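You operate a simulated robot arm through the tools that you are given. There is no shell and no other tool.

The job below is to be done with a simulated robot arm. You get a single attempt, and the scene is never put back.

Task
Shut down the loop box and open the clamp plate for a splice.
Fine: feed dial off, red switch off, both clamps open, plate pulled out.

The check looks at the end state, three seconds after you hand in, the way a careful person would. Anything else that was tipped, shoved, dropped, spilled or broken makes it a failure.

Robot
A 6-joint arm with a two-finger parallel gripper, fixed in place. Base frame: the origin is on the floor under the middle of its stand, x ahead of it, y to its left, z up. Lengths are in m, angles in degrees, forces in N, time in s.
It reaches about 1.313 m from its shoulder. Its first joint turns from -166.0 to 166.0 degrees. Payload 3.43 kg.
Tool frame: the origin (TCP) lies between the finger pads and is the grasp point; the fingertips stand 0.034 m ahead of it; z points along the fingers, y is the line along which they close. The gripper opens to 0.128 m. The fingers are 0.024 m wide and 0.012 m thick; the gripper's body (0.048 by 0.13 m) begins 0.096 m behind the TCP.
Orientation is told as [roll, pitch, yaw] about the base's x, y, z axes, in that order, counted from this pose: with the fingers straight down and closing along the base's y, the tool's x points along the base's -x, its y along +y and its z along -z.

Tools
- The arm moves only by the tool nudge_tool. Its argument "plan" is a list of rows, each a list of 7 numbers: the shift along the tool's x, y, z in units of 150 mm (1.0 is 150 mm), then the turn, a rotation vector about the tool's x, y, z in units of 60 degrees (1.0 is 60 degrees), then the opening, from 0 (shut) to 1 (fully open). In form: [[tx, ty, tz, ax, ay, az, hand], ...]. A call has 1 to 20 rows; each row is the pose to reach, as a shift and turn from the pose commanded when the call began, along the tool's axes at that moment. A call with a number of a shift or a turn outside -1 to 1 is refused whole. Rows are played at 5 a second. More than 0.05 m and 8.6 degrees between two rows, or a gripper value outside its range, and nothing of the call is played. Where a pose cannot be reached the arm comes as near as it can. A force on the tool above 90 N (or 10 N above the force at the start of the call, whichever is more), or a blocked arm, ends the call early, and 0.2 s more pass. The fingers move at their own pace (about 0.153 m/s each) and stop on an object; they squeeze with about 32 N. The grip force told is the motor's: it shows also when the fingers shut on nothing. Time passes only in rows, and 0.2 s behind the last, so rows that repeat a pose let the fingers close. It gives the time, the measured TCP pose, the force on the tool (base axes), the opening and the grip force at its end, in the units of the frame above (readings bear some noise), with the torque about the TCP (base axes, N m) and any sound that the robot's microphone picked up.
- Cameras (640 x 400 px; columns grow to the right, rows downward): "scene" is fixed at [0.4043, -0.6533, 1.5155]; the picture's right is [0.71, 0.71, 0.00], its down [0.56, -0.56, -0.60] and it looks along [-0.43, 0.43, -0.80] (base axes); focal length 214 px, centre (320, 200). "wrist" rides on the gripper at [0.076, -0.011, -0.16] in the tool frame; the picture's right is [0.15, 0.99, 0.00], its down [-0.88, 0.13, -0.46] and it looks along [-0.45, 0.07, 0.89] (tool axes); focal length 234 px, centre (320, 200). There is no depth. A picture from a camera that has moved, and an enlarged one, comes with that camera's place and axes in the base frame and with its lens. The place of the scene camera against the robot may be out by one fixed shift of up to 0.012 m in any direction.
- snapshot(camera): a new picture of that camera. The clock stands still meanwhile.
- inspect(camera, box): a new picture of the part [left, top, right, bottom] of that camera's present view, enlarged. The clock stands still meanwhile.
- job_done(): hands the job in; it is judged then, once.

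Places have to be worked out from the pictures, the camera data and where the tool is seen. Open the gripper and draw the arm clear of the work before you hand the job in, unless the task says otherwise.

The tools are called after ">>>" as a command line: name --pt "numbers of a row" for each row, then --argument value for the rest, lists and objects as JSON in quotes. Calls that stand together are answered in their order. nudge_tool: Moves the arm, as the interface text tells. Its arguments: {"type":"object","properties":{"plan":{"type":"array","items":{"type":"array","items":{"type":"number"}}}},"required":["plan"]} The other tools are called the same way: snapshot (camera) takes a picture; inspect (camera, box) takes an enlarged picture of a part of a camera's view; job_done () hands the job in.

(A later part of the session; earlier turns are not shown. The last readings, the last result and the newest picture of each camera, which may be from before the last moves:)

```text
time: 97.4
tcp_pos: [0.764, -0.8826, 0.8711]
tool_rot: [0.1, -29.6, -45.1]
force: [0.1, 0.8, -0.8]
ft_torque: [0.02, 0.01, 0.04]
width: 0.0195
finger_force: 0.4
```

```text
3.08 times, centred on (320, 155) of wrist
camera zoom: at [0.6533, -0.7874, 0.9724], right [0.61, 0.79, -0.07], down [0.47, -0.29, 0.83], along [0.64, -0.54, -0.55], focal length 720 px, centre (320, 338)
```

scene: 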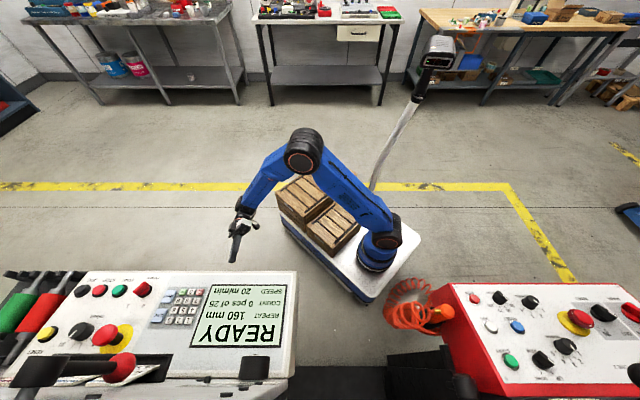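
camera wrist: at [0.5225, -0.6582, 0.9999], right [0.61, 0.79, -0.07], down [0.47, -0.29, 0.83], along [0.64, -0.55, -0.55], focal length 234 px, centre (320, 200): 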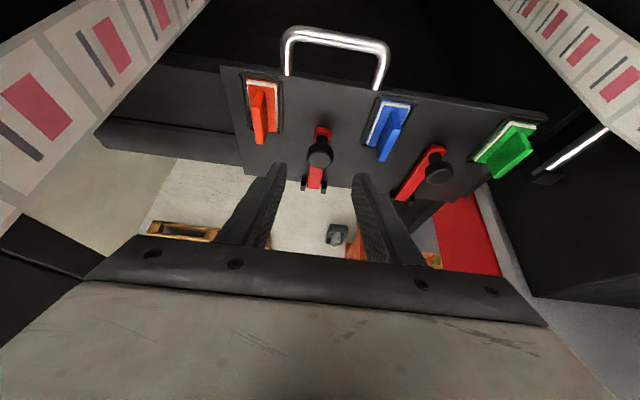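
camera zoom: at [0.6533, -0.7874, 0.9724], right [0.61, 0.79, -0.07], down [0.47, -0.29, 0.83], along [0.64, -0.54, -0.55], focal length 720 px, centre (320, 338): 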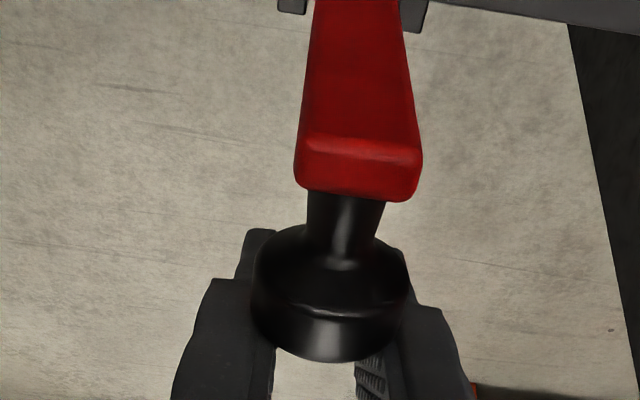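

The fingers slipped off the knob at the end; it now stands at roughly 80°. I open the fingers and look at whether the clamp stays up.

>>> nudge_tool --pt "0 0 0 0 0 0 0.45" --pt "0 0 0 0 0 0 0.45" --pt "0 0 0 0 0 0 0.45"

>>> snapshot --camera "wrist"

>>> inspect --camera "wrist" --box '[240, 60, 400, 240]'

```text
time: 98.2
tcp_pos: [0.7622, -0.8817, 0.8756]
tool_rot: [-0.1, -30.1, -45.0]
force: [-0.1, -0.4, 0.0]
ft_torque: [0.0, 0.01, -0.02]
width: 0.0573
finger_force: 0.1
```

```text
taken
camera wrist: at [0.6523, -0.7861, 0.9764], right [0.61, 0.79, -0.07], down [0.47, -0.29, 0.83], along [0.64, -0.54, -0.55], focal length 234 px, centre (320, 200)
```

wrist: 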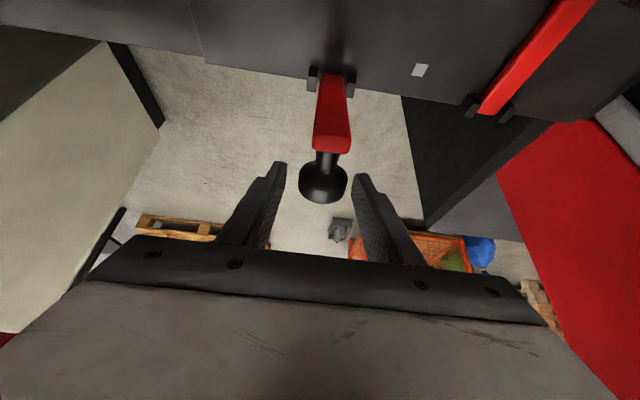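

```text
2.22 times, centred on (320, 150) of wrist
camera zoom: at [0.6523, -0.7861, 0.9764], right [0.61, 0.79, -0.07], down [0.47, -0.29, 0.83], along [0.64, -0.54, -0.55], focal length 520 px, centre (320, 311)
```

zoom: 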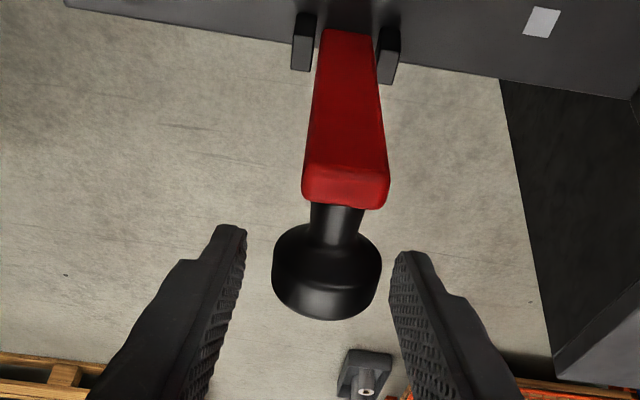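

The clamp stays up at about 76–80°. To open it fully, I retract, come round to the robot side with closed fingers and will push its arm farther outward.

>>> nudge_tool --pt "0 0 -0.2 0 0 0 0.45" --pt "0 0 -0.4 0 0 0 0.45" --pt "0 0 -0.6 0 0 0 0.45" --pt "0.17 0 -0.7 0 0 0 0.45" --pt "0.35 0 -0.8 0 0 0 0.45" --pt "0.52 0 -0.9 0 0 0 0.2" --pt "0.52 0 -0.9 0 0 0 0.0" --pt "0.63 0 -0.7 0 0 0 0.0" --pt "0.748 0 -0.505 0 0 0 0.0"

>>> snapshot --camera "wrist"

>>> inspect --camera "wrist" --box '[240, 60, 400, 240]'

```text
time: 100.2
tcp_pos: [0.6681, -0.7853, 0.8867]
tool_rot: [0.0, -29.9, -45.1]
force: [0.2, 0.0, -0.2]
ft_torque: [0.04, 0.0, 0.01]
width: 0.0
finger_force: 32.2
```

```text
taken
camera wrist: at [0.5579, -0.6918, 0.9873], right [0.61, 0.79, -0.07], down [0.47, -0.29, 0.83], along [0.64, -0.54, -0.55], focal length 234 px, centre (320, 200)
```

wrist: 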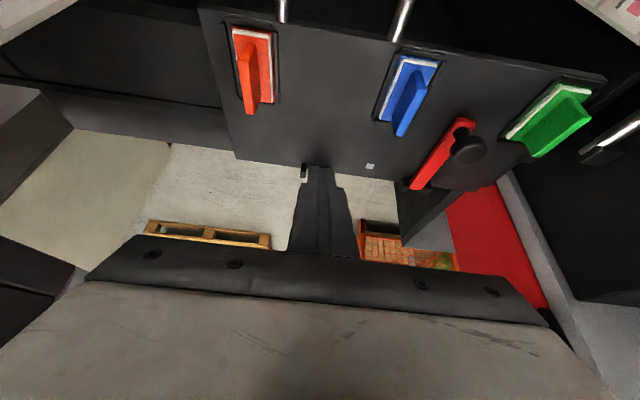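

```text
2.22 times, centred on (320, 150) of wrist
camera zoom: at [0.5579, -0.6918, 0.9873], right [0.61, 0.79, -0.07], down [0.47, -0.29, 0.83], along [0.64, -0.54, -0.55], focal length 520 px, centre (320, 311)
```

zoom: 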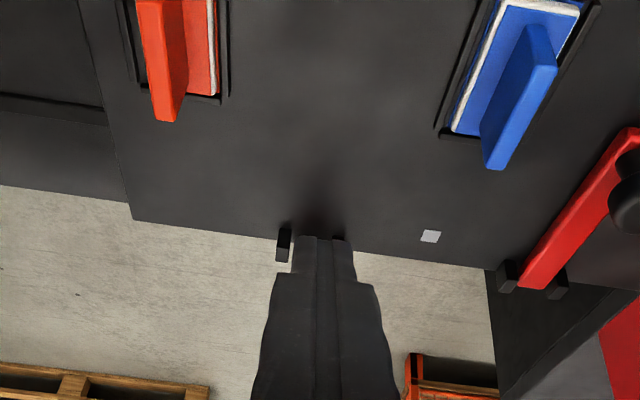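

The fingers are now right in front of the raised clamp. I push straight outward in steps.

>>> nudge_tool --pt "-0.173 0 0.1 0 0 0 0.0" --pt "-0.289 0 0.167 0 0 0 0.0" --pt "-0.375 0 0.217 0 0 0 0.0" --pt "-0.462 0 0.267 0 0 0 0.0" --pt "-0.52 0 0.3 0 0 0 0.0" --pt "-0.577 0 0.333 0 0 0 0.0"

>>> inspect --camera "wrist" --box '[240, 60, 400, 240]'

```text
time: 100.9
tcp_pos: [0.7012, -0.82, 0.887]
tool_rot: [0.2, -29.0, -45.0]
force: [-39.3, 50.7, 6.5]
ft_torque: [1.13, 0.78, 0.26]
width: 0.0001
finger_force: 31.7
stopped in row 3: the force on the tool passed its limit at 112 N (the readings are from after the stop); the commanded pose is now the measured one
```

```text
2.22 times, centred on (320, 150) of wrist
camera zoom: at [0.5916, -0.7264, 0.991], right [0.61, 0.79, -0.07], down [0.48, -0.3, 0.83], along [0.63, -0.54, -0.56], focal length 520 px, centre (320, 311)
```

zoom: 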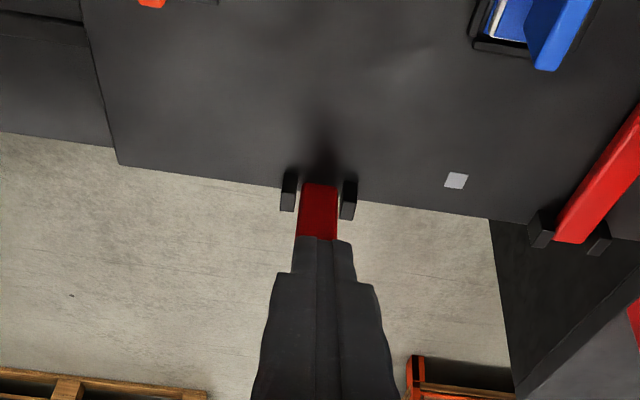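

The push met a firm stop right away, so the left clamp is already fully open against its limit. I back off, lift and shift over to a pre-grasp point above the right clamp's knob.

>>> nudge_tool --pt "0.175 0 -0.097 0 0 0 0.0" --pt "0.162 0 -0.395 0 0 0 0.0" --pt "0.27 0.1 -0.5 0 -0.005 0 0.2" --pt "0.379 0.25 -0.553 0 -0.01 0 0.45" --pt "0.41 0.43 -0.57 0 -0.0167 0 0.45" --pt "0.44 0.6 -0.56 0 -0.0167 0 0.45" --pt "0.48 0.76 -0.49 0 -0.0167 0 0.45" --pt "0.533 0.933 -0.399 0 -0.0167 0 0.45"

>>> snapshot --camera "wrist"

>>> inspect --camera "wrist" --box '[250, 80, 400, 210]'

```text
time: 102.7
tcp_pos: [0.7347, -0.6519, 0.8987]
tool_rot: [0.0, -30.2, -45.1]
force: [-0.5, 0.0, -0.5]
ft_torque: [-0.02, -0.03, 0.0]
width: 0.0575
finger_force: 0.1
```

```text
taken
camera wrist: at [0.6234, -0.5578, 0.9988], right [0.61, 0.79, -0.07], down [0.47, -0.28, 0.84], along [0.64, -0.55, -0.54], focal length 234 px, centre (320, 200)
```

wrist: 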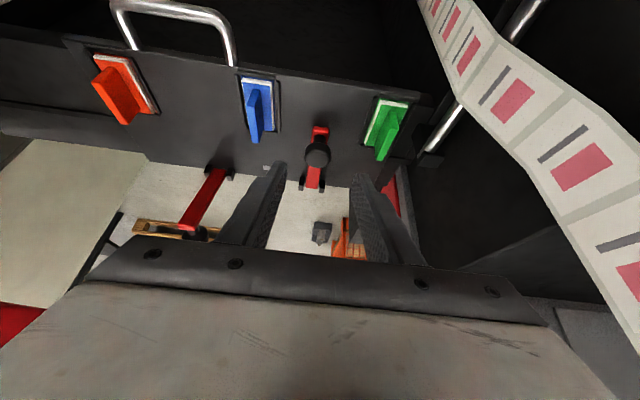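

```text
3.08 times, centred on (325, 145) of wrist
camera zoom: at [0.6234, -0.5578, 0.9988], right [0.61, 0.79, -0.07], down [0.47, -0.28, 0.84], along [0.64, -0.55, -0.54], focal length 720 px, centre (305, 369)
```

zoom: 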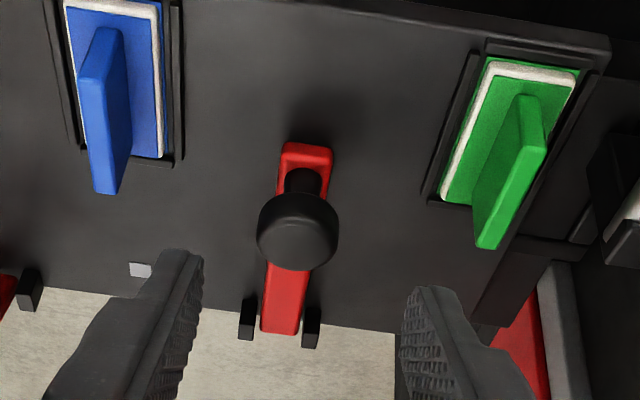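

The right knob is in line with the tool. I advance around it and close.

>>> nudge_tool --pt "0.004 -0.015 0.2 0 0 0 0.45" --pt "0.008 -0.015 0.4 0 0 0 0.45" --pt "0.01 -0.015 0.53 0 0 0 0.45" --pt "0.012 -0.015 0.611 0 0 0 0.45" --pt "0.012 -0.015 0.611 0 0 0 0.15" --pt "0.012 -0.015 0.611 0 0 0 0.15" --pt "0.012 -0.015 0.611 0 0 0 0.15"

>>> inspect --camera "wrist" --box '[240, 90, 400, 220]'

```text
time: 104.3
tcp_pos: [0.7647, -0.6853, 0.8184]
tool_rot: [0.1, -30.1, -44.9]
force: [8.2, 7.2, -5.3]
ft_torque: [0.43, 0.25, 0.09]
width: 0.029
finger_force: 45.1
```

```text
3.08 times, centred on (320, 155) of wrist
camera zoom: at [0.6528, -0.5912, 0.9191], right [0.61, 0.79, -0.07], down [0.47, -0.29, 0.84], along [0.64, -0.54, -0.54], focal length 720 px, centre (320, 338)
```

zoom: 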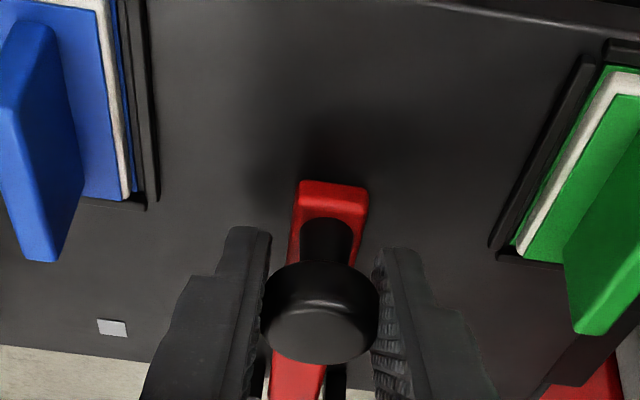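

Held with little side load. I run the same lifting arc for the right clamp, up to 60°.

>>> nudge_tool --pt "-0.042 0.002 -0.037 0 0 0 0.15" --pt "-0.087 0.003 -0.071 0 0 0 0.15" --pt "-0.135 0.003 -0.1 0 0 0 0.15" --pt "-0.185 0.003 -0.125 0 0 0 0.15" --pt "-0.238 0.003 -0.145 0 0 0 0.15" --pt "-0.291 0.003 -0.162 0 0 0 0.15" --pt "-0.347 0.003 -0.173 0 0 0 0.15" --pt "-0.403 0.003 -0.18 0 0 0 0.15" --pt "-0.459 0.003 -0.181 0 0 0 0.15" --pt "-0.515 0.003 -0.178 0 0 0 0.15" --pt "-0.57 0.003 -0.17 0 0 0 0.15" --pt "-0.625 0.003 -0.157 0 0 0 0.15"

>>> inspect --camera "wrist" --box '[240, 90, 400, 220]'

```text
time: 106.9
tcp_pos: [0.8123, -0.7346, 0.8891]
tool_rot: [0.0, -30.3, -45.0]
force: [-7.7, 15.6, 12.0]
ft_torque: [0.96, 0.92, -0.04]
width: 0.029
finger_force: 44.9
```

```text
3.08 times, centred on (320, 155) of wrist
camera zoom: at [0.701, -0.6391, 0.9882], right [0.61, 0.79, -0.07], down [0.47, -0.28, 0.84], along [0.64, -0.55, -0.54], focal length 720 px, centre (320, 338)
```

zoom: 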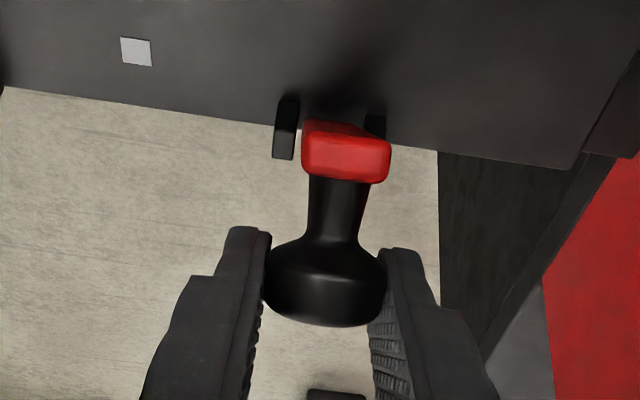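

I finish the arc to about 78°, where the left one met its stop.

>>> nudge_tool --pt "-0.053 0 0.019 0 0 0 0.15" --pt "-0.105 0 0.04 0 0 0 0.15" --pt "-0.145 0 0.062 0 0 0 0.15" --pt "-0.183 0 0.085 0 0 0 0.15"

>>> inspect --camera "wrist" --box '[240, 90, 400, 220]'

```text
time: 107.9
tcp_pos: [0.834, -0.7554, 0.8914]
tool_rot: [0.1, -30.4, -45.0]
force: [2.8, 17.2, 27.1]
ft_torque: [0.82, 0.57, -0.22]
width: 0.0277
finger_force: 45.1
```

```text
3.08 times, centred on (320, 155) of wrist
camera zoom: at [0.7228, -0.6611, 0.9909], right [0.61, 0.79, -0.07], down [0.47, -0.28, 0.84], along [0.64, -0.55, -0.54], focal length 720 px, centre (320, 338)
```

zoom: 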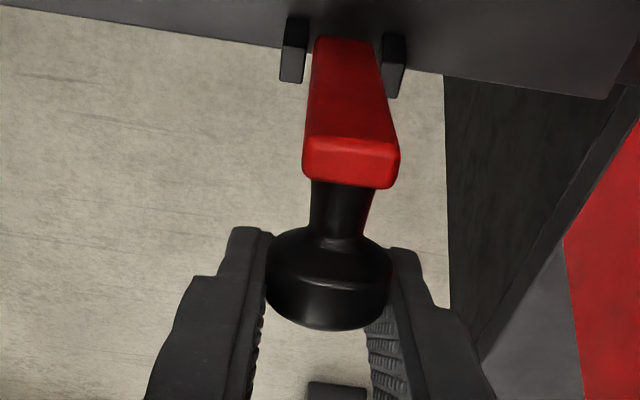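

I release the knob, retract, and come round to the robot side with closed fingers to press the arm gently to its stop.

>>> nudge_tool --pt "0 0 0 0 0 0 0.45" --pt "0 0 0 0 0 0 0.45" --pt "0 0 -0.18 0 0 0 0.45" --pt "0 0 -0.36 0 0 0 0.45" --pt "0 0 -0.533 0 0 0 0.45" --pt "0.173 0 -0.633 0 0 0 0.45" --pt "0.346 0 -0.733 0 0 0 0.2" --pt "0.346 0 -0.733 0 0 0 0.0" --pt "0.47 0 -0.52 0 0 0 0.0" --pt "0.592 0 -0.308 0 0 0 0.0"

>>> snapshot --camera "wrist"

```text
time: 110.1
tcp_pos: [0.7627, -0.6862, 0.8845]
tool_rot: [0.0, -30.2, -45.0]
force: [0.8, 0.2, 0.2]
ft_torque: [0.0, -0.02, -0.01]
width: 0.0001
finger_force: 32.4
```

```text
taken
camera wrist: at [0.6513, -0.5915, 0.9845], right [0.61, 0.79, -0.07], down [0.47, -0.28, 0.84], along [0.64, -0.54, -0.54], focal length 234 px, centre (320, 200)
```

wrist: 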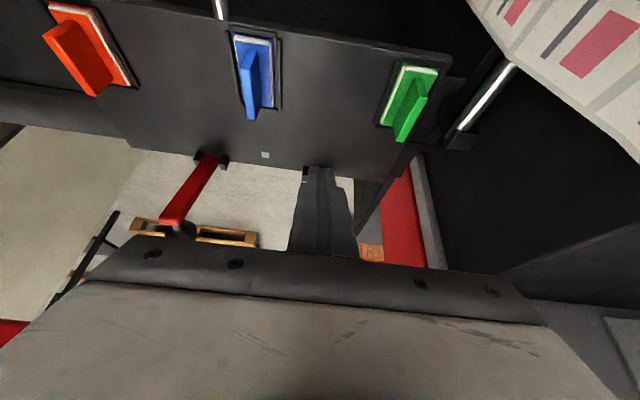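

I push outward in small steps until light resistance.

>>> nudge_tool --pt "-0.115 0 0.067 0 0 0 0.0" --pt "-0.19 0 0.11 0 0 0 0.0" --pt "-0.225 0 0.13 0 0 0 0.0" --pt "-0.25 0 0.144 0 0 0 0.0" --pt "-0.266 0 0.153 0 0 0 0.0"

>>> inspect --camera "wrist" --box '[200, 60, 420, 240]'

```text
time: 111.3
tcp_pos: [0.7945, -0.7188, 0.8855]
tool_rot: [0.1, -30.3, -45.0]
force: [0.0, 0.2, -0.4]
ft_torque: [-0.03, 0.05, -0.02]
width: 0.0001
finger_force: 31.8
```

```text
2.22 times, centred on (310, 150) of wrist
camera zoom: at [0.6841, -0.624, 0.9852], right [0.61, 0.79, -0.07], down [0.47, -0.28, 0.84], along [0.64, -0.54, -0.54], focal length 520 px, centre (342, 311)
```

zoom: 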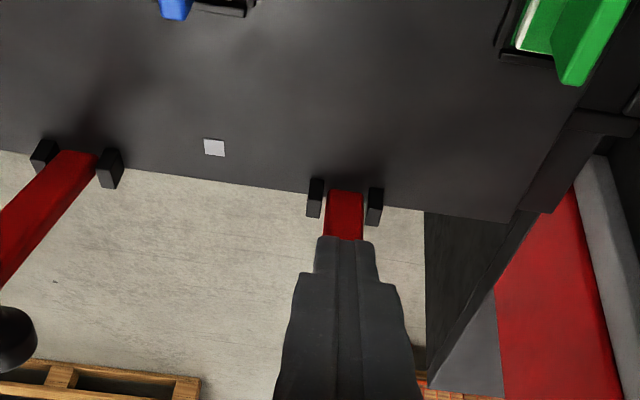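

No resistance yet; I add a few more millimetres.

>>> nudge_tool --pt "-0.017 0 0.01 0 0 0 0.0" --pt "-0.035 0 0.02 0 0 0 0.0" --pt "-0.046 0 0.027 0 0 0 0.0" --pt "-0.058 0 0.033 0 0 0 0.0"

```text
time: 112.5
tcp_pos: [0.799, -0.721, 0.8867]
tool_rot: [0.1, -29.4, -45.2]
force: [-42.7, 47.4, 7.1]
ft_torque: [1.13, 0.69, 0.15]
width: 0.0
finger_force: 32.2
stopped in row 4: the force on the tool passed its limit at 91 N (the readings are from after the stop); the commanded pose is now the measured one
```

Both clamps are now against their open stops. I withdraw and move above the handle with the tool vertical to measure it closely.

>>> nudge_tool --pt "0.174 0 -0.098 0 0 0 0.0" --pt "0.16 0 -0.396 0 0 0 0.0" --pt "0.178 -0.133 -0.636 0 0 0 0.0" --pt "0.245 -0.367 -0.788 0 0.1 0 0.0" --pt "0.344 -0.6 -0.883 0 0.2 0 0.0" --pt "0.402 -0.8 -0.915 0 0.3 0 0.0" --pt "0.431 -0.927 -0.932 0 0.4 0 0.0" --pt "0.431 -0.927 -0.932 0 0.49 0 0.0"

>>> snapshot --camera "wrist"

>>> inspect --camera "wrist" --box '[220, 60, 460, 260]'

```text
time: 114.3
tcp_pos: [0.6155, -0.7339, 0.9741]
tool_rot: [0.0, -0.2, -45.0]
force: [0.0, 1.0, 0.6]
ft_torque: [-0.04, -0.03, 0.01]
width: 0.0001
finger_force: 32.3
```

```text
taken
camera wrist: at [0.5533, -0.6884, 1.1331], right [0.6, 0.8, 0.0], down [0.71, -0.53, 0.46], along [0.37, -0.27, -0.89], focal length 234 px, centre (320, 200)
```

wrist: 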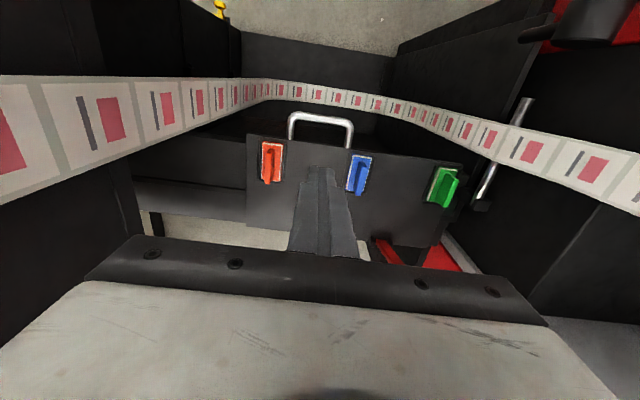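

```text
2.00 times, centred on (340, 160) of wrist
camera zoom: at [0.5533, -0.6884, 1.1331], right [0.6, 0.8, 0.0], down [0.71, -0.53, 0.46], along [0.37, -0.27, -0.89], focal length 468 px, centre (280, 280)
```

zoom: 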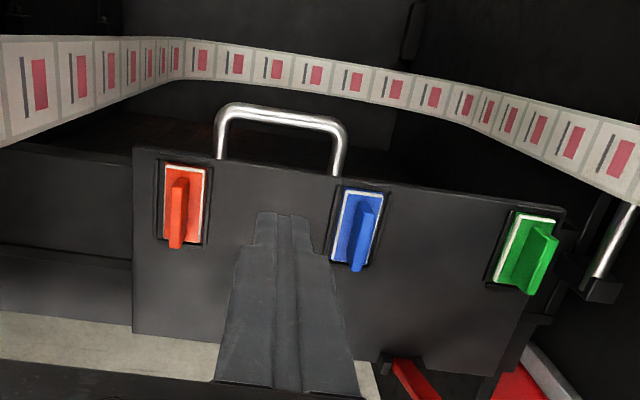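

I zoom in on the handle for an accurate fix of the bar and the plate edge.

>>> inspect --camera "wrist" --box '[275, 100, 365, 170]'

```text
5.71 times, centred on (320, 135) of wrist
camera zoom: at [0.5533, -0.6884, 1.1331], right [0.6, 0.8, 0.0], down [0.71, -0.53, 0.46], along [0.37, -0.27, -0.89], focal length 1338 px, centre (320, 571)
```

zoom: 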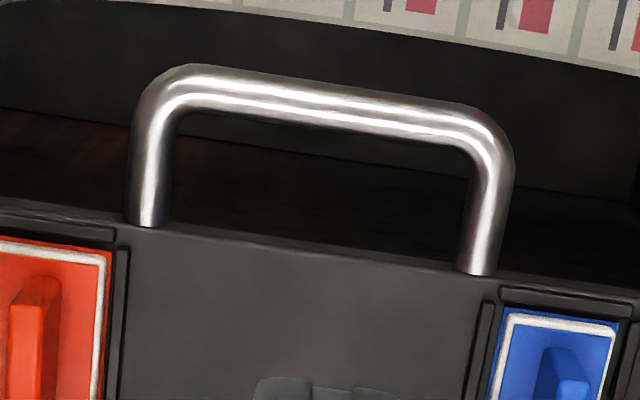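

The bar is about 12 mm thick with a 31 mm gap to the plate edge, so the closed fingers (24 mm) fit as a hook. I line up with the middle of the gap and go down to just above it.

>>> nudge_tool --pt "0.045 -0.005 0.25 0 0 0 0.0" --pt "0.045 -0.005 0.5 0 0 0 0.0" --pt "0.045 -0.005 0.75 0 0 0 0.0" --pt "0.045 -0.005 0.95 0 0 0 0.0" --pt "0.045 -0.005 0.95 0 0 0 0.0"

>>> snapshot --camera "wrist"

>>> inspect --camera "wrist" --box '[260, 110, 390, 230]'

```text
time: 115.5
tcp_pos: [0.6094, -0.7321, 0.8313]
tool_rot: [0.2, -0.3, -45.0]
force: [0.3, 0.1, 0.9]
ft_torque: [0.01, 0.01, 0.0]
width: 0.0
finger_force: 32.1
```

```text
taken
camera wrist: at [0.5475, -0.6859, 0.9912], right [0.6, 0.8, 0.0], down [0.71, -0.53, 0.46], along [0.37, -0.27, -0.89], focal length 234 px, centre (320, 200)
```

wrist: 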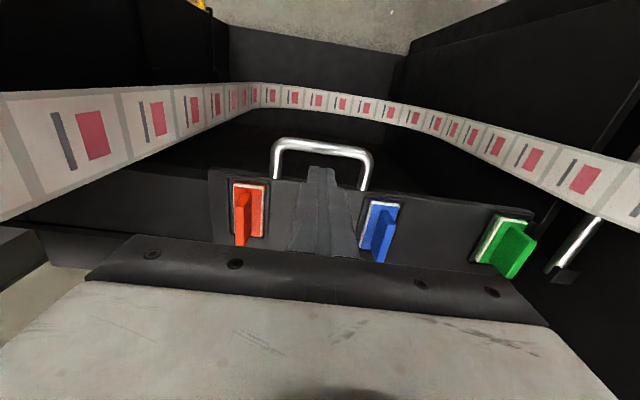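

```text
3.33 times, centred on (325, 170) of wrist
camera zoom: at [0.5475, -0.6859, 0.9912], right [0.6, 0.8, 0.0], down [0.71, -0.53, 0.46], along [0.37, -0.27, -0.89], focal length 781 px, centre (303, 300)
```

zoom: 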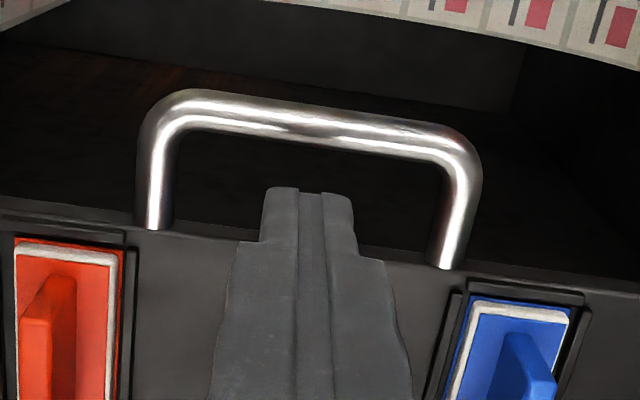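

The fingers sit centrally over the gap. I lower them slowly so the tips pass below the bar.

>>> nudge_tool --pt "0 0 0.06 0 0 0 0.0" --pt "0 0 0.12 0 0 0 0.0" --pt "0 0 0.18 0 0 0 0.0" --pt "0 0 0.24 0 0 0 0.0" --pt "0 0 0.3 0 0 0 0.0"

>>> inspect --camera "wrist" --box '[260, 110, 390, 230]'

```text
time: 116.7
tcp_pos: [0.6102, -0.7316, 0.7851]
tool_rot: [0.3, -0.3, -45.0]
force: [0.0, -0.3, 0.0]
ft_torque: [0.03, -0.01, -0.03]
width: 0.0
finger_force: 32.3
```

```text
3.33 times, centred on (325, 170) of wrist
camera zoom: at [0.548, -0.6857, 0.9446], right [0.6, 0.8, 0.0], down [0.71, -0.53, 0.46], along [0.37, -0.27, -0.89], focal length 781 px, centre (303, 300)
```

zoom: 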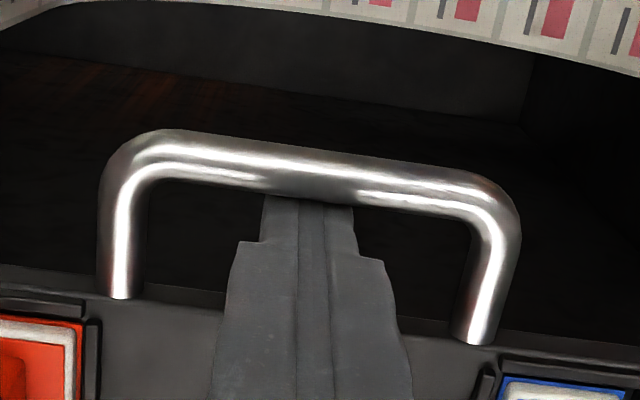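

The tips are inside the handle with no contact. I pull slowly toward the robot, first 60 mm.

>>> nudge_tool --pt "0.04 0 0 0 0 0 0.0" --pt "0.08 0 0 0 0 0 0.0" --pt "0.13 0 0 0 0 0 0.0" --pt "0.18 0 0 0 0 0 0.0" --pt "0.24 0 0 0 0 0 0.0" --pt "0.3 0 0 0 0 0 0.0" --pt "0.35 0 0 0 0 0 0.0" --pt "0.4 0 0 0 0 0 0.0"

>>> snapshot --camera "wrist"

>>> inspect --camera "wrist" --box '[180, 110, 500, 260]'

```text
time: 118.5
tcp_pos: [0.5675, -0.6878, 0.7865]
tool_rot: [0.1, -0.3, -45.0]
force: [1.6, -0.2, 0.9]
ft_torque: [-0.01, 0.0, -0.01]
width: 0.0002
finger_force: 32.3
```

```text
taken
camera wrist: at [0.5061, -0.6424, 0.9457], right [0.6, 0.8, 0.0], down [0.71, -0.53, 0.46], along [0.37, -0.27, -0.89], focal length 234 px, centre (320, 200)
```

wrist: 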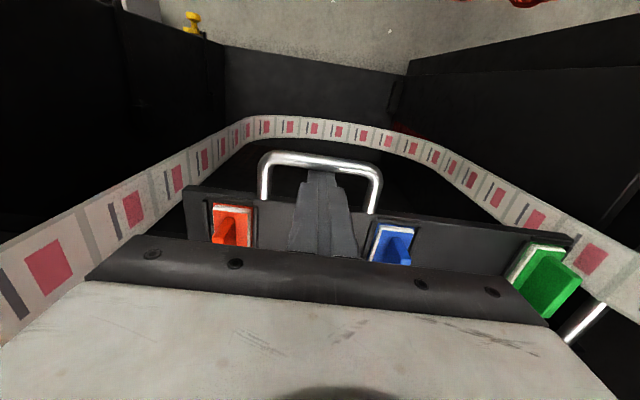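

```text
2.00 times, centred on (340, 185) of wrist
camera zoom: at [0.5061, -0.6424, 0.9457], right [0.6, 0.8, 0.0], down [0.71, -0.53, 0.46], along [0.37, -0.27, -0.89], focal length 468 px, centre (280, 230)
```

zoom: 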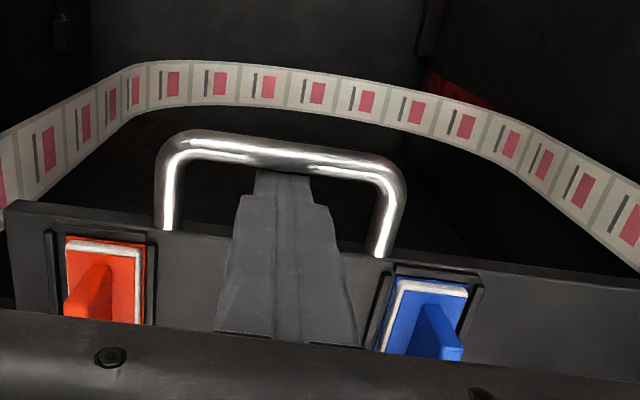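

The plate slides out easily (about 1 N) and passes between the web legs with a few centimetres to spare. I keep pulling.

>>> nudge_tool --pt "0.05 0 0 0 0 0 0.0" --pt "0.1 0 0 0 0 0 0.0" --pt "0.15 0 0 0 0 0 0.0" --pt "0.2 0 0 0 0 0 0.0" --pt "0.25 0 0 0 0 0 0.0" --pt "0.3 0 0 0 0 0 0.0" --pt "0.35 0 0 0 0 0 0.0" --pt "0.4 0 0 0 0 0 0.0"

>>> snapshot --camera "wrist"

>>> snapshot --camera "scene"

```text
time: 120.3
tcp_pos: [0.5254, -0.6444, 0.7841]
tool_rot: [0.1, -0.3, -45.1]
force: [0.3, 0.6, 0.1]
ft_torque: [-0.01, 0.03, 0.01]
width: 0.0004
finger_force: 32.0
```

```text
taken
camera wrist: at [0.4627, -0.6, 0.9444], right [0.6, 0.8, 0.0], down [0.71, -0.53, 0.46], along [0.37, -0.27, -0.89], focal length 234 px, centre (320, 200)
```

wrist: 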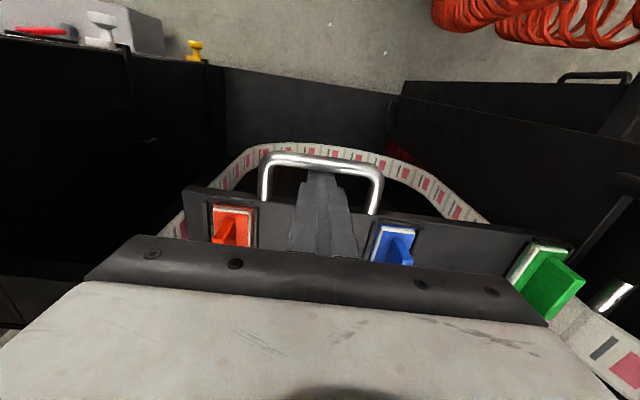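

```text
taken
```

scene: 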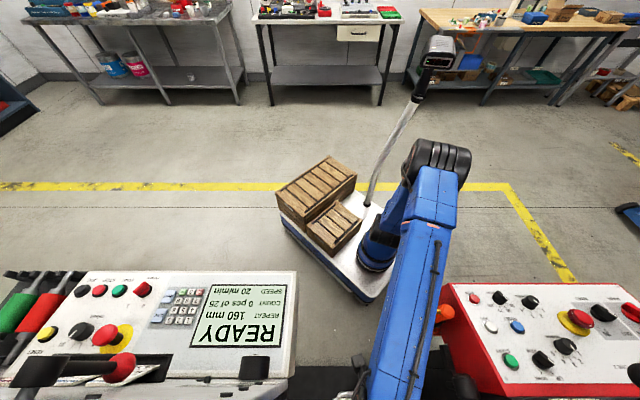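

About 0.12 m is out so far and it still runs freely with no stop felt. I look at the plate's level and surroundings before going on.

>>> inspect --camera "wrist" --box '[150, 110, 620, 350]'

>>> inspect --camera "scene" --box '[280, 330, 480, 400]'

```text
1.36 times, centred on (385, 230) of wrist
camera zoom: at [0.4627, -0.6, 0.9444], right [0.6, 0.8, 0.0], down [0.71, -0.53, 0.46], along [0.37, -0.27, -0.89], focal length 319 px, centre (232, 159)
```

zoom: 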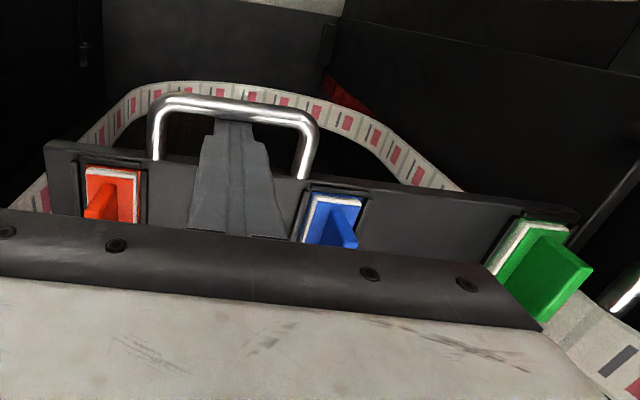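

```text
3.20 times, centred on (380, 365) of scene
camera zoom: at [0.4043, -0.6533, 1.5155], right [0.71, 0.71, 0.0], down [0.56, -0.56, -0.6], along [-0.43, 0.43, -0.8], focal length 686 px, centre (128, -328)
```

zoom: 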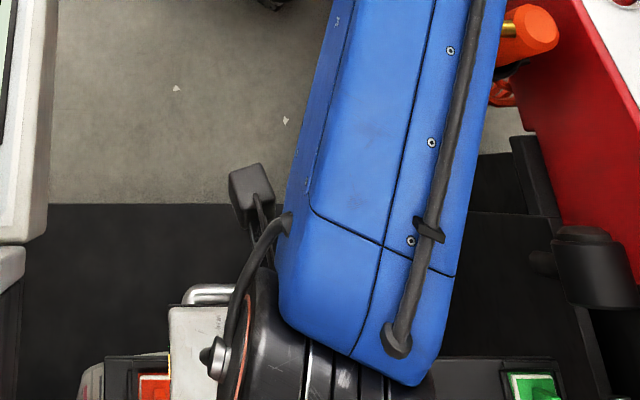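

The plate is level and square to the machine. I keep pulling slowly toward its end stop.

>>> nudge_tool --pt "0.04 0 0 0 0 0 0.0" --pt "0.08 0 0 0 0 0 0.0" --pt "0.12 0 0 0 0 0 0.0" --pt "0.16 0 0 0 0 0 0.0" --pt "0.2 0 0 0 0 0 0.0"

>>> inspect --camera "wrist" --box '[150, 110, 620, 350]'

```text
time: 121.5
tcp_pos: [0.503, -0.6221, 0.7855]
tool_rot: [0.2, -0.2, -45.1]
force: [-2.5, 3.5, 2.7]
ft_torque: [0.02, 0.03, 0.03]
width: 0.0
finger_force: 31.9
```

```text
1.36 times, centred on (385, 230) of wrist
camera zoom: at [0.4407, -0.5778, 0.9448], right [0.6, 0.8, 0.0], down [0.71, -0.53, 0.46], along [0.37, -0.27, -0.89], focal length 319 px, centre (232, 159)
```

zoom: 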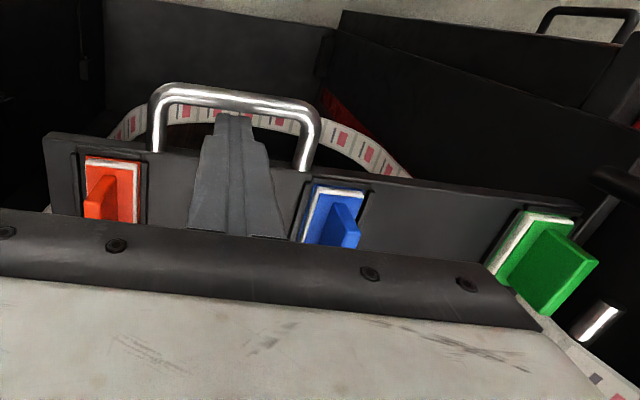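

The plate now leans lightly against the other side of my fingers (about 4 N toward the robot). I hold still for a moment to see whether it has come to rest.

>>> nudge_tool --pt "0 0 0 0 0 0 0.0" --pt "0 0 0 0 0 0 0.0" --pt "0 0 0 0 0 0 0.0"

>>> inspect --camera "wrist" --box '[260, 110, 390, 230]'

```text
time: 122.3
tcp_pos: [0.5027, -0.6237, 0.7854]
tool_rot: [0.1, -0.3, -45.1]
force: [-3.0, 3.1, 2.5]
ft_torque: [0.11, 0.02, 0.01]
width: 0.0
finger_force: 32.0
```

```text
3.33 times, centred on (325, 170) of wrist
camera zoom: at [0.441, -0.5781, 0.9447], right [0.6, 0.8, 0.0], down [0.71, -0.53, 0.46], along [0.37, -0.27, -0.89], focal length 781 px, centre (303, 300)
```

zoom: 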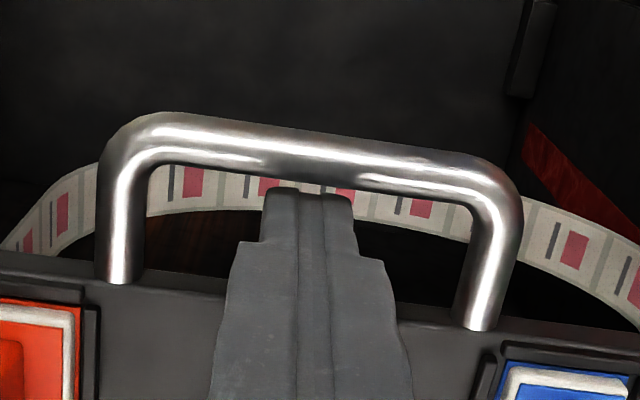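

The plate is being drawn outward steadily with about 4 N, like a detent near its end position. I let it follow outward a little further.

>>> nudge_tool --pt "0.02 0 0 0 0 0 0.0" --pt "0.04 0 0 0 0 0 0.0" --pt "0.06 0 0 0 0 0 0.0" --pt "0.06 0 0 0 0 0 0.0"

>>> inspect --camera "wrist" --box '[260, 110, 390, 230]'

>>> inspect --camera "scene" --box '[280, 330, 480, 400]'

```text
time: 123.3
tcp_pos: [0.4981, -0.617, 0.7854]
tool_rot: [0.1, -0.3, -44.9]
force: [1.0, -1.2, -0.4]
ft_torque: [-0.06, 0.01, -0.01]
width: 0.0
finger_force: 32.1
```

```text
3.33 times, centred on (325, 170) of wrist
camera zoom: at [0.4354, -0.5722, 0.9453], right [0.6, 0.8, 0.0], down [0.71, -0.53, 0.46], along [0.37, -0.27, -0.89], focal length 781 px, centre (303, 300)
```

zoom: 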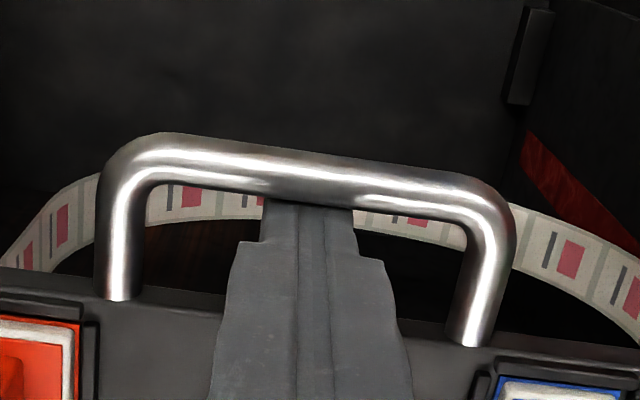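

```text
3.20 times, centred on (380, 365) of scene
camera zoom: at [0.4043, -0.6533, 1.5155], right [0.71, 0.71, 0.0], down [0.56, -0.56, -0.6], along [-0.43, 0.43, -0.8], focal length 686 px, centre (128, -328)
```

zoom: 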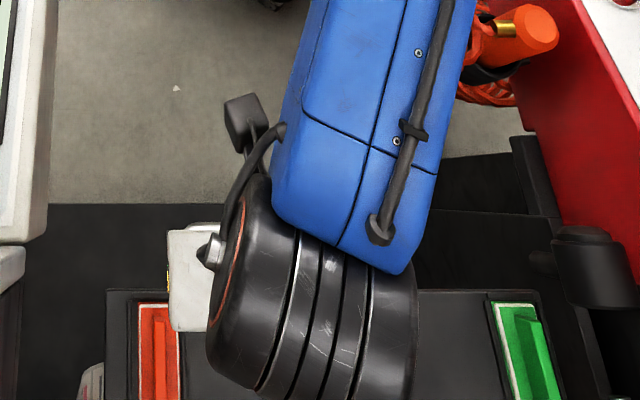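

Now the fingers touch the bar again with almost no force. I pull a few millimetres more to feel for the end stop.

>>> nudge_tool --pt "0.02 0 0 0 0 0 0.0" --pt "0.04 0 0 0 0 0 0.0" --pt "0.06 0 0 0 0 0 0.0" --pt "0.06 0 0 0 0 0 0.0"

>>> inspect --camera "wrist" --box '[260, 110, 390, 230]'

```text
time: 124.1
tcp_pos: [0.4965, -0.6169, 0.7874]
tool_rot: [0.0, -1.2, -45.0]
force: [27.2, -38.2, -14.6]
ft_torque: [-0.88, -0.4, 0.13]
width: 0.0
finger_force: 32.1
stopped in row 3: the force on the tool passed its limit at 101 N (the readings are from after the stop); the commanded pose is now the measured one
```

```text
3.33 times, centred on (325, 170) of wrist
camera zoom: at [0.4334, -0.5689, 0.9448], right [0.6, 0.8, -0.01], down [0.71, -0.52, 0.47], along [0.38, -0.29, -0.88], focal length 781 px, centre (303, 300)
```

zoom: 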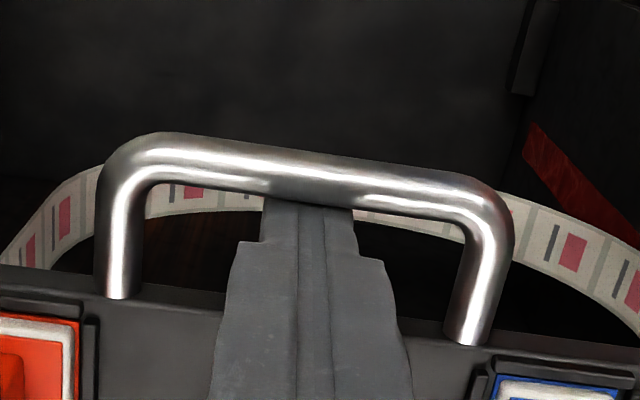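

That was the end stop (101 N): the plate is fully out. I ease off, centre the fingers in the handle and lift straight up.

>>> nudge_tool --pt "-0.014 0 0 0 0.01 0 0.0" --pt "-0.027 0 0 0 0.02 0 0.0" --pt "-0.027 0 0 0 0.02 0 0.0" --pt "-0.027 0 -0.1 0 0.02 0 0.0" --pt "-0.027 0 -0.3 0 0.02 0 0.0" --pt "-0.027 0 -0.6 0 0.02 0 0.0" --pt "-0.027 0 -0.9 0 0.02 0 0.0"

>>> snapshot --camera "wrist"

>>> snapshot --camera "scene"

```text
time: 125.7
tcp_pos: [0.497, -0.6186, 0.926]
tool_rot: [-0.1, 0.2, -45.0]
force: [0.5, 0.1, 0.4]
ft_torque: [0.02, -0.01, 0.0]
width: 0.0003
finger_force: 31.9
```

```text
taken
camera wrist: at [0.4355, -0.5737, 1.0848], right [0.6, 0.8, 0.0], down [0.72, -0.53, 0.45], along [0.36, -0.27, -0.89], focal length 234 px, centre (320, 200)
```

wrist: 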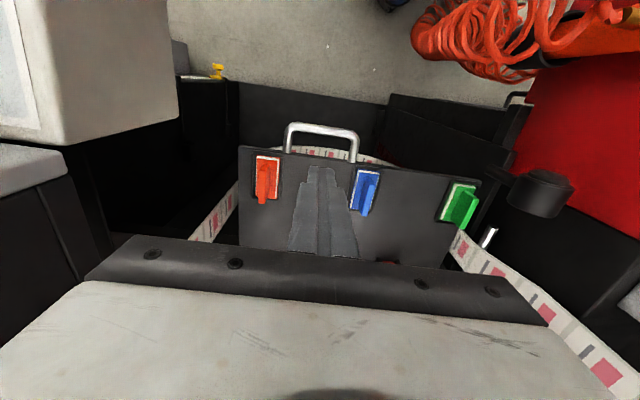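

```text
taken
```

scene: 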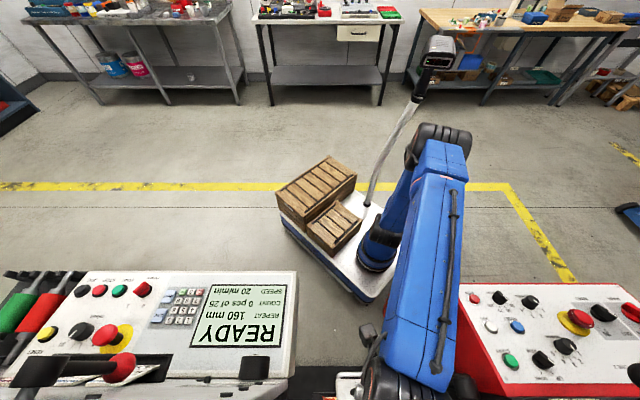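

The plate is out and the hand is clear. I draw back and up to check the final state of plate, clamps, pads and web.

>>> nudge_tool --pt "0.1 0 -0.2 0 -0.05 0 0.0" --pt "0.25 0 -0.35 0 -0.1 0 0.0" --pt "0.45 0 -0.5 0 -0.2 0 0.1" --pt "0.65 0 -0.6 0 -0.3 0 0.2" --pt "0.83 0 -0.7 0 -0.4 0 0.3" --pt "1.0 0 -0.8 0 -0.5 0 0.3"

>>> snapshot --camera "wrist"

>>> inspect --camera "wrist" --box '[200, 60, 480, 260]'

```text
time: 127.1
tcp_pos: [0.3919, -0.5123, 1.0443]
tool_rot: [-0.2, -29.8, -45.1]
force: [1.7, -0.8, -0.5]
ft_torque: [0.04, -0.03, 0.0]
width: 0.0382
finger_force: 0.0
```

```text
taken
camera wrist: at [0.2812, -0.4173, 1.145], right [0.61, 0.79, -0.07], down [0.47, -0.29, 0.83], along [0.64, -0.54, -0.55], focal length 234 px, centre (320, 200)
```

wrist: 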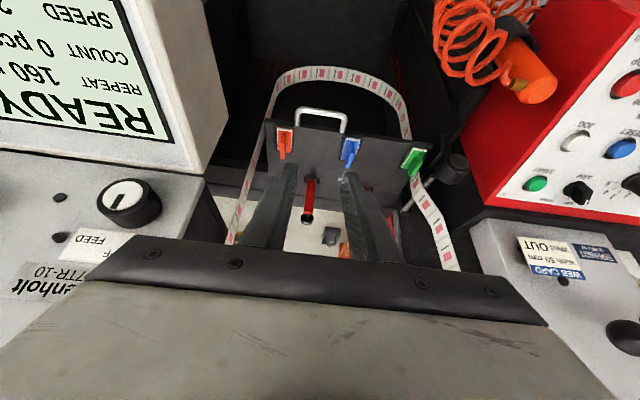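

```text
2.00 times, centred on (340, 160) of wrist
camera zoom: at [0.2812, -0.4173, 1.145], right [0.61, 0.79, -0.07], down [0.47, -0.29, 0.83], along [0.64, -0.54, -0.55], focal length 468 px, centre (280, 280)
```

zoom: 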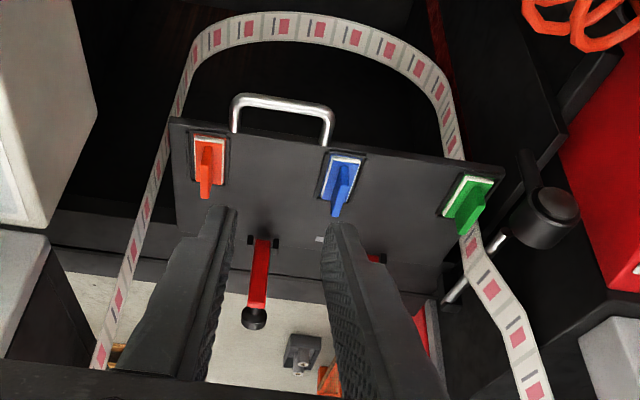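

The plate is out between the web legs and the left clamp stands open. I open the fingers wide to see the right clamp and check the dial too.

>>> nudge_tool --pt "0.1 0.1 -0.05 0 -0.03 0 0.6" --pt "0.2 0.2 -0.1 0 -0.06 0 1.0" --pt "0.2 0.3 -0.1 0 -0.1 0 1.0" --pt "0.2 0.3 -0.1 0 -0.15 0 1.0"

>>> snapshot --camera "wrist"

>>> inspect --camera "wrist" --box '[220, 60, 460, 260]'

>>> inspect --camera "wrist" --box '[20, 110, 220, 260]'

```text
time: 128.1
tcp_pos: [0.3993, -0.4532, 1.0418]
tool_rot: [-0.1, -38.9, -45.0]
force: [0.8, -0.7, 0.3]
ft_torque: [0.01, -0.01, -0.02]
width: 0.1279
finger_force: 0.1
```

```text
taken
camera wrist: at [0.2792, -0.3494, 1.1179], right [0.62, 0.78, -0.09], down [0.38, -0.19, 0.91], along [0.69, -0.6, -0.41], focal length 234 px, centre (320, 200)
```

wrist: 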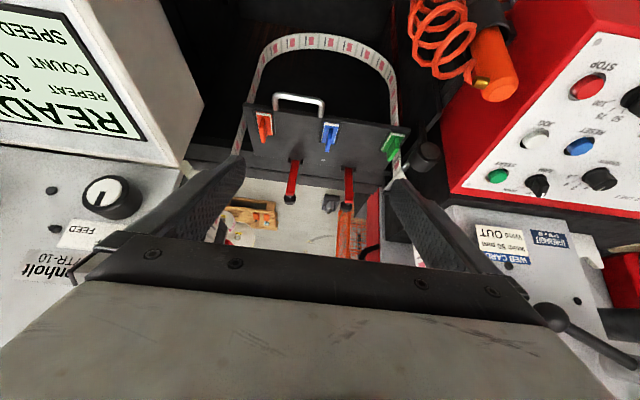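

```text
2.00 times, centred on (340, 160) of wrist
camera zoom: at [0.2792, -0.3494, 1.1179], right [0.62, 0.78, -0.09], down [0.38, -0.19, 0.91], along [0.69, -0.6, -0.41], focal length 468 px, centre (280, 280)
```

zoom: 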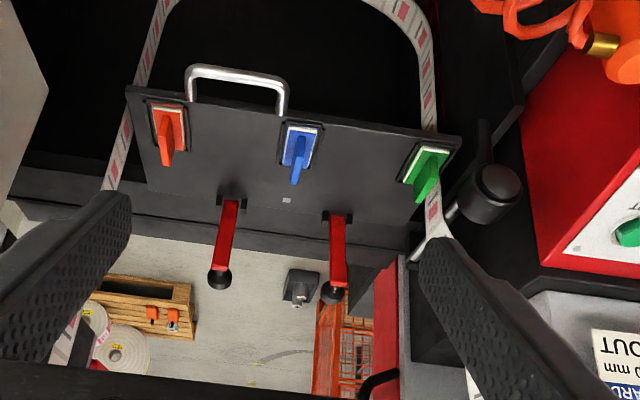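

```text
2.67 times, centred on (120, 185) of wrist
camera zoom: at [0.2792, -0.3494, 1.1179], right [0.62, 0.78, -0.09], down [0.38, -0.19, 0.91], along [0.69, -0.6, -0.41], focal length 624 px, centre (853, 240)
```

zoom: 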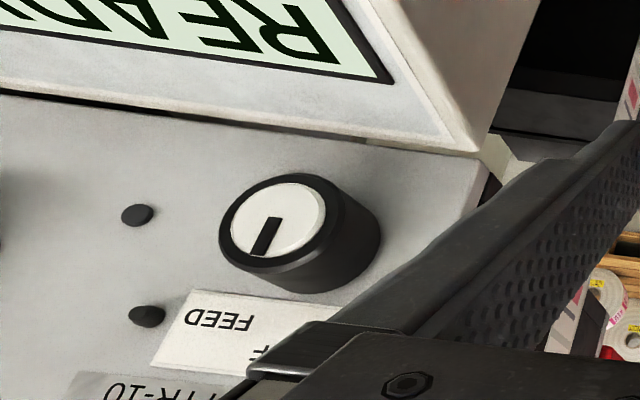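

Both clamps stand open and the dial still points to OFF. I check the pads in their frames on the pulled-out plate once more.

>>> inspect --camera "wrist" --box '[240, 85, 350, 175]'

>>> inspect --camera "wrist" --box '[350, 100, 450, 220]'

>>> inspect --camera "wrist" --box '[270, 145, 370, 225]'

```text
4.44 times, centred on (295, 130) of wrist
camera zoom: at [0.2792, -0.3494, 1.1179], right [0.62, 0.78, -0.09], down [0.38, -0.19, 0.91], along [0.69, -0.6, -0.41], focal length 1041 px, centre (431, 511)
```

zoom: 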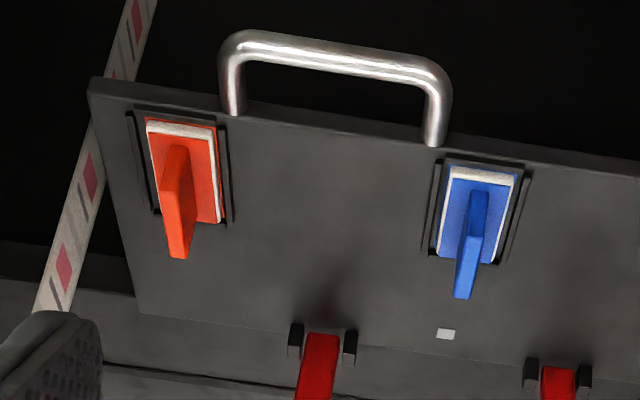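

```text
3.33 times, centred on (400, 160) of wrist
camera zoom: at [0.2792, -0.3494, 1.1179], right [0.62, 0.78, -0.09], down [0.38, -0.19, 0.91], along [0.69, -0.6, -0.41], focal length 781 px, centre (53, 333)
```

zoom: 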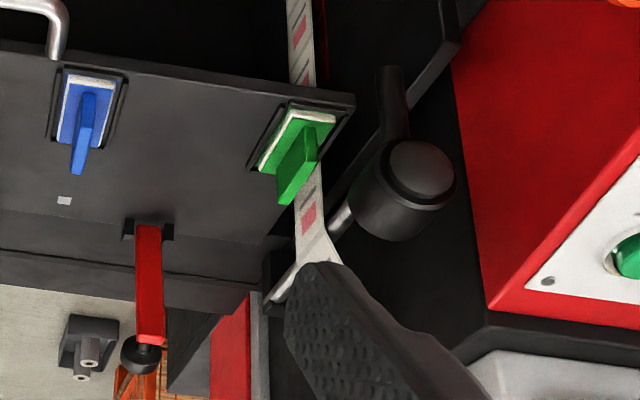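

```text
5.00 times, centred on (320, 185) of wrist
camera zoom: at [0.2792, -0.3494, 1.1179], right [0.62, 0.78, -0.09], down [0.38, -0.19, 0.91], along [0.69, -0.6, -0.41], focal length 1171 px, centre (320, 275)
```

zoom: 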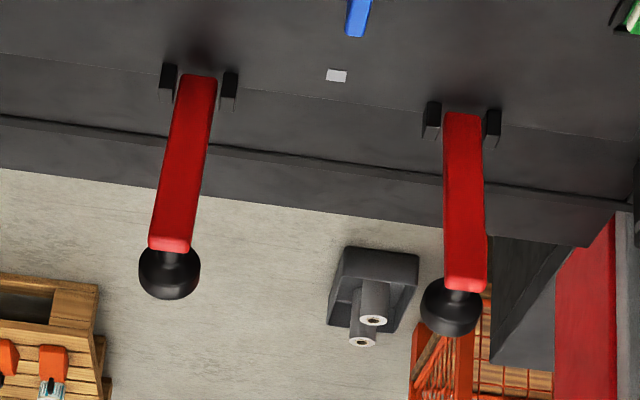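

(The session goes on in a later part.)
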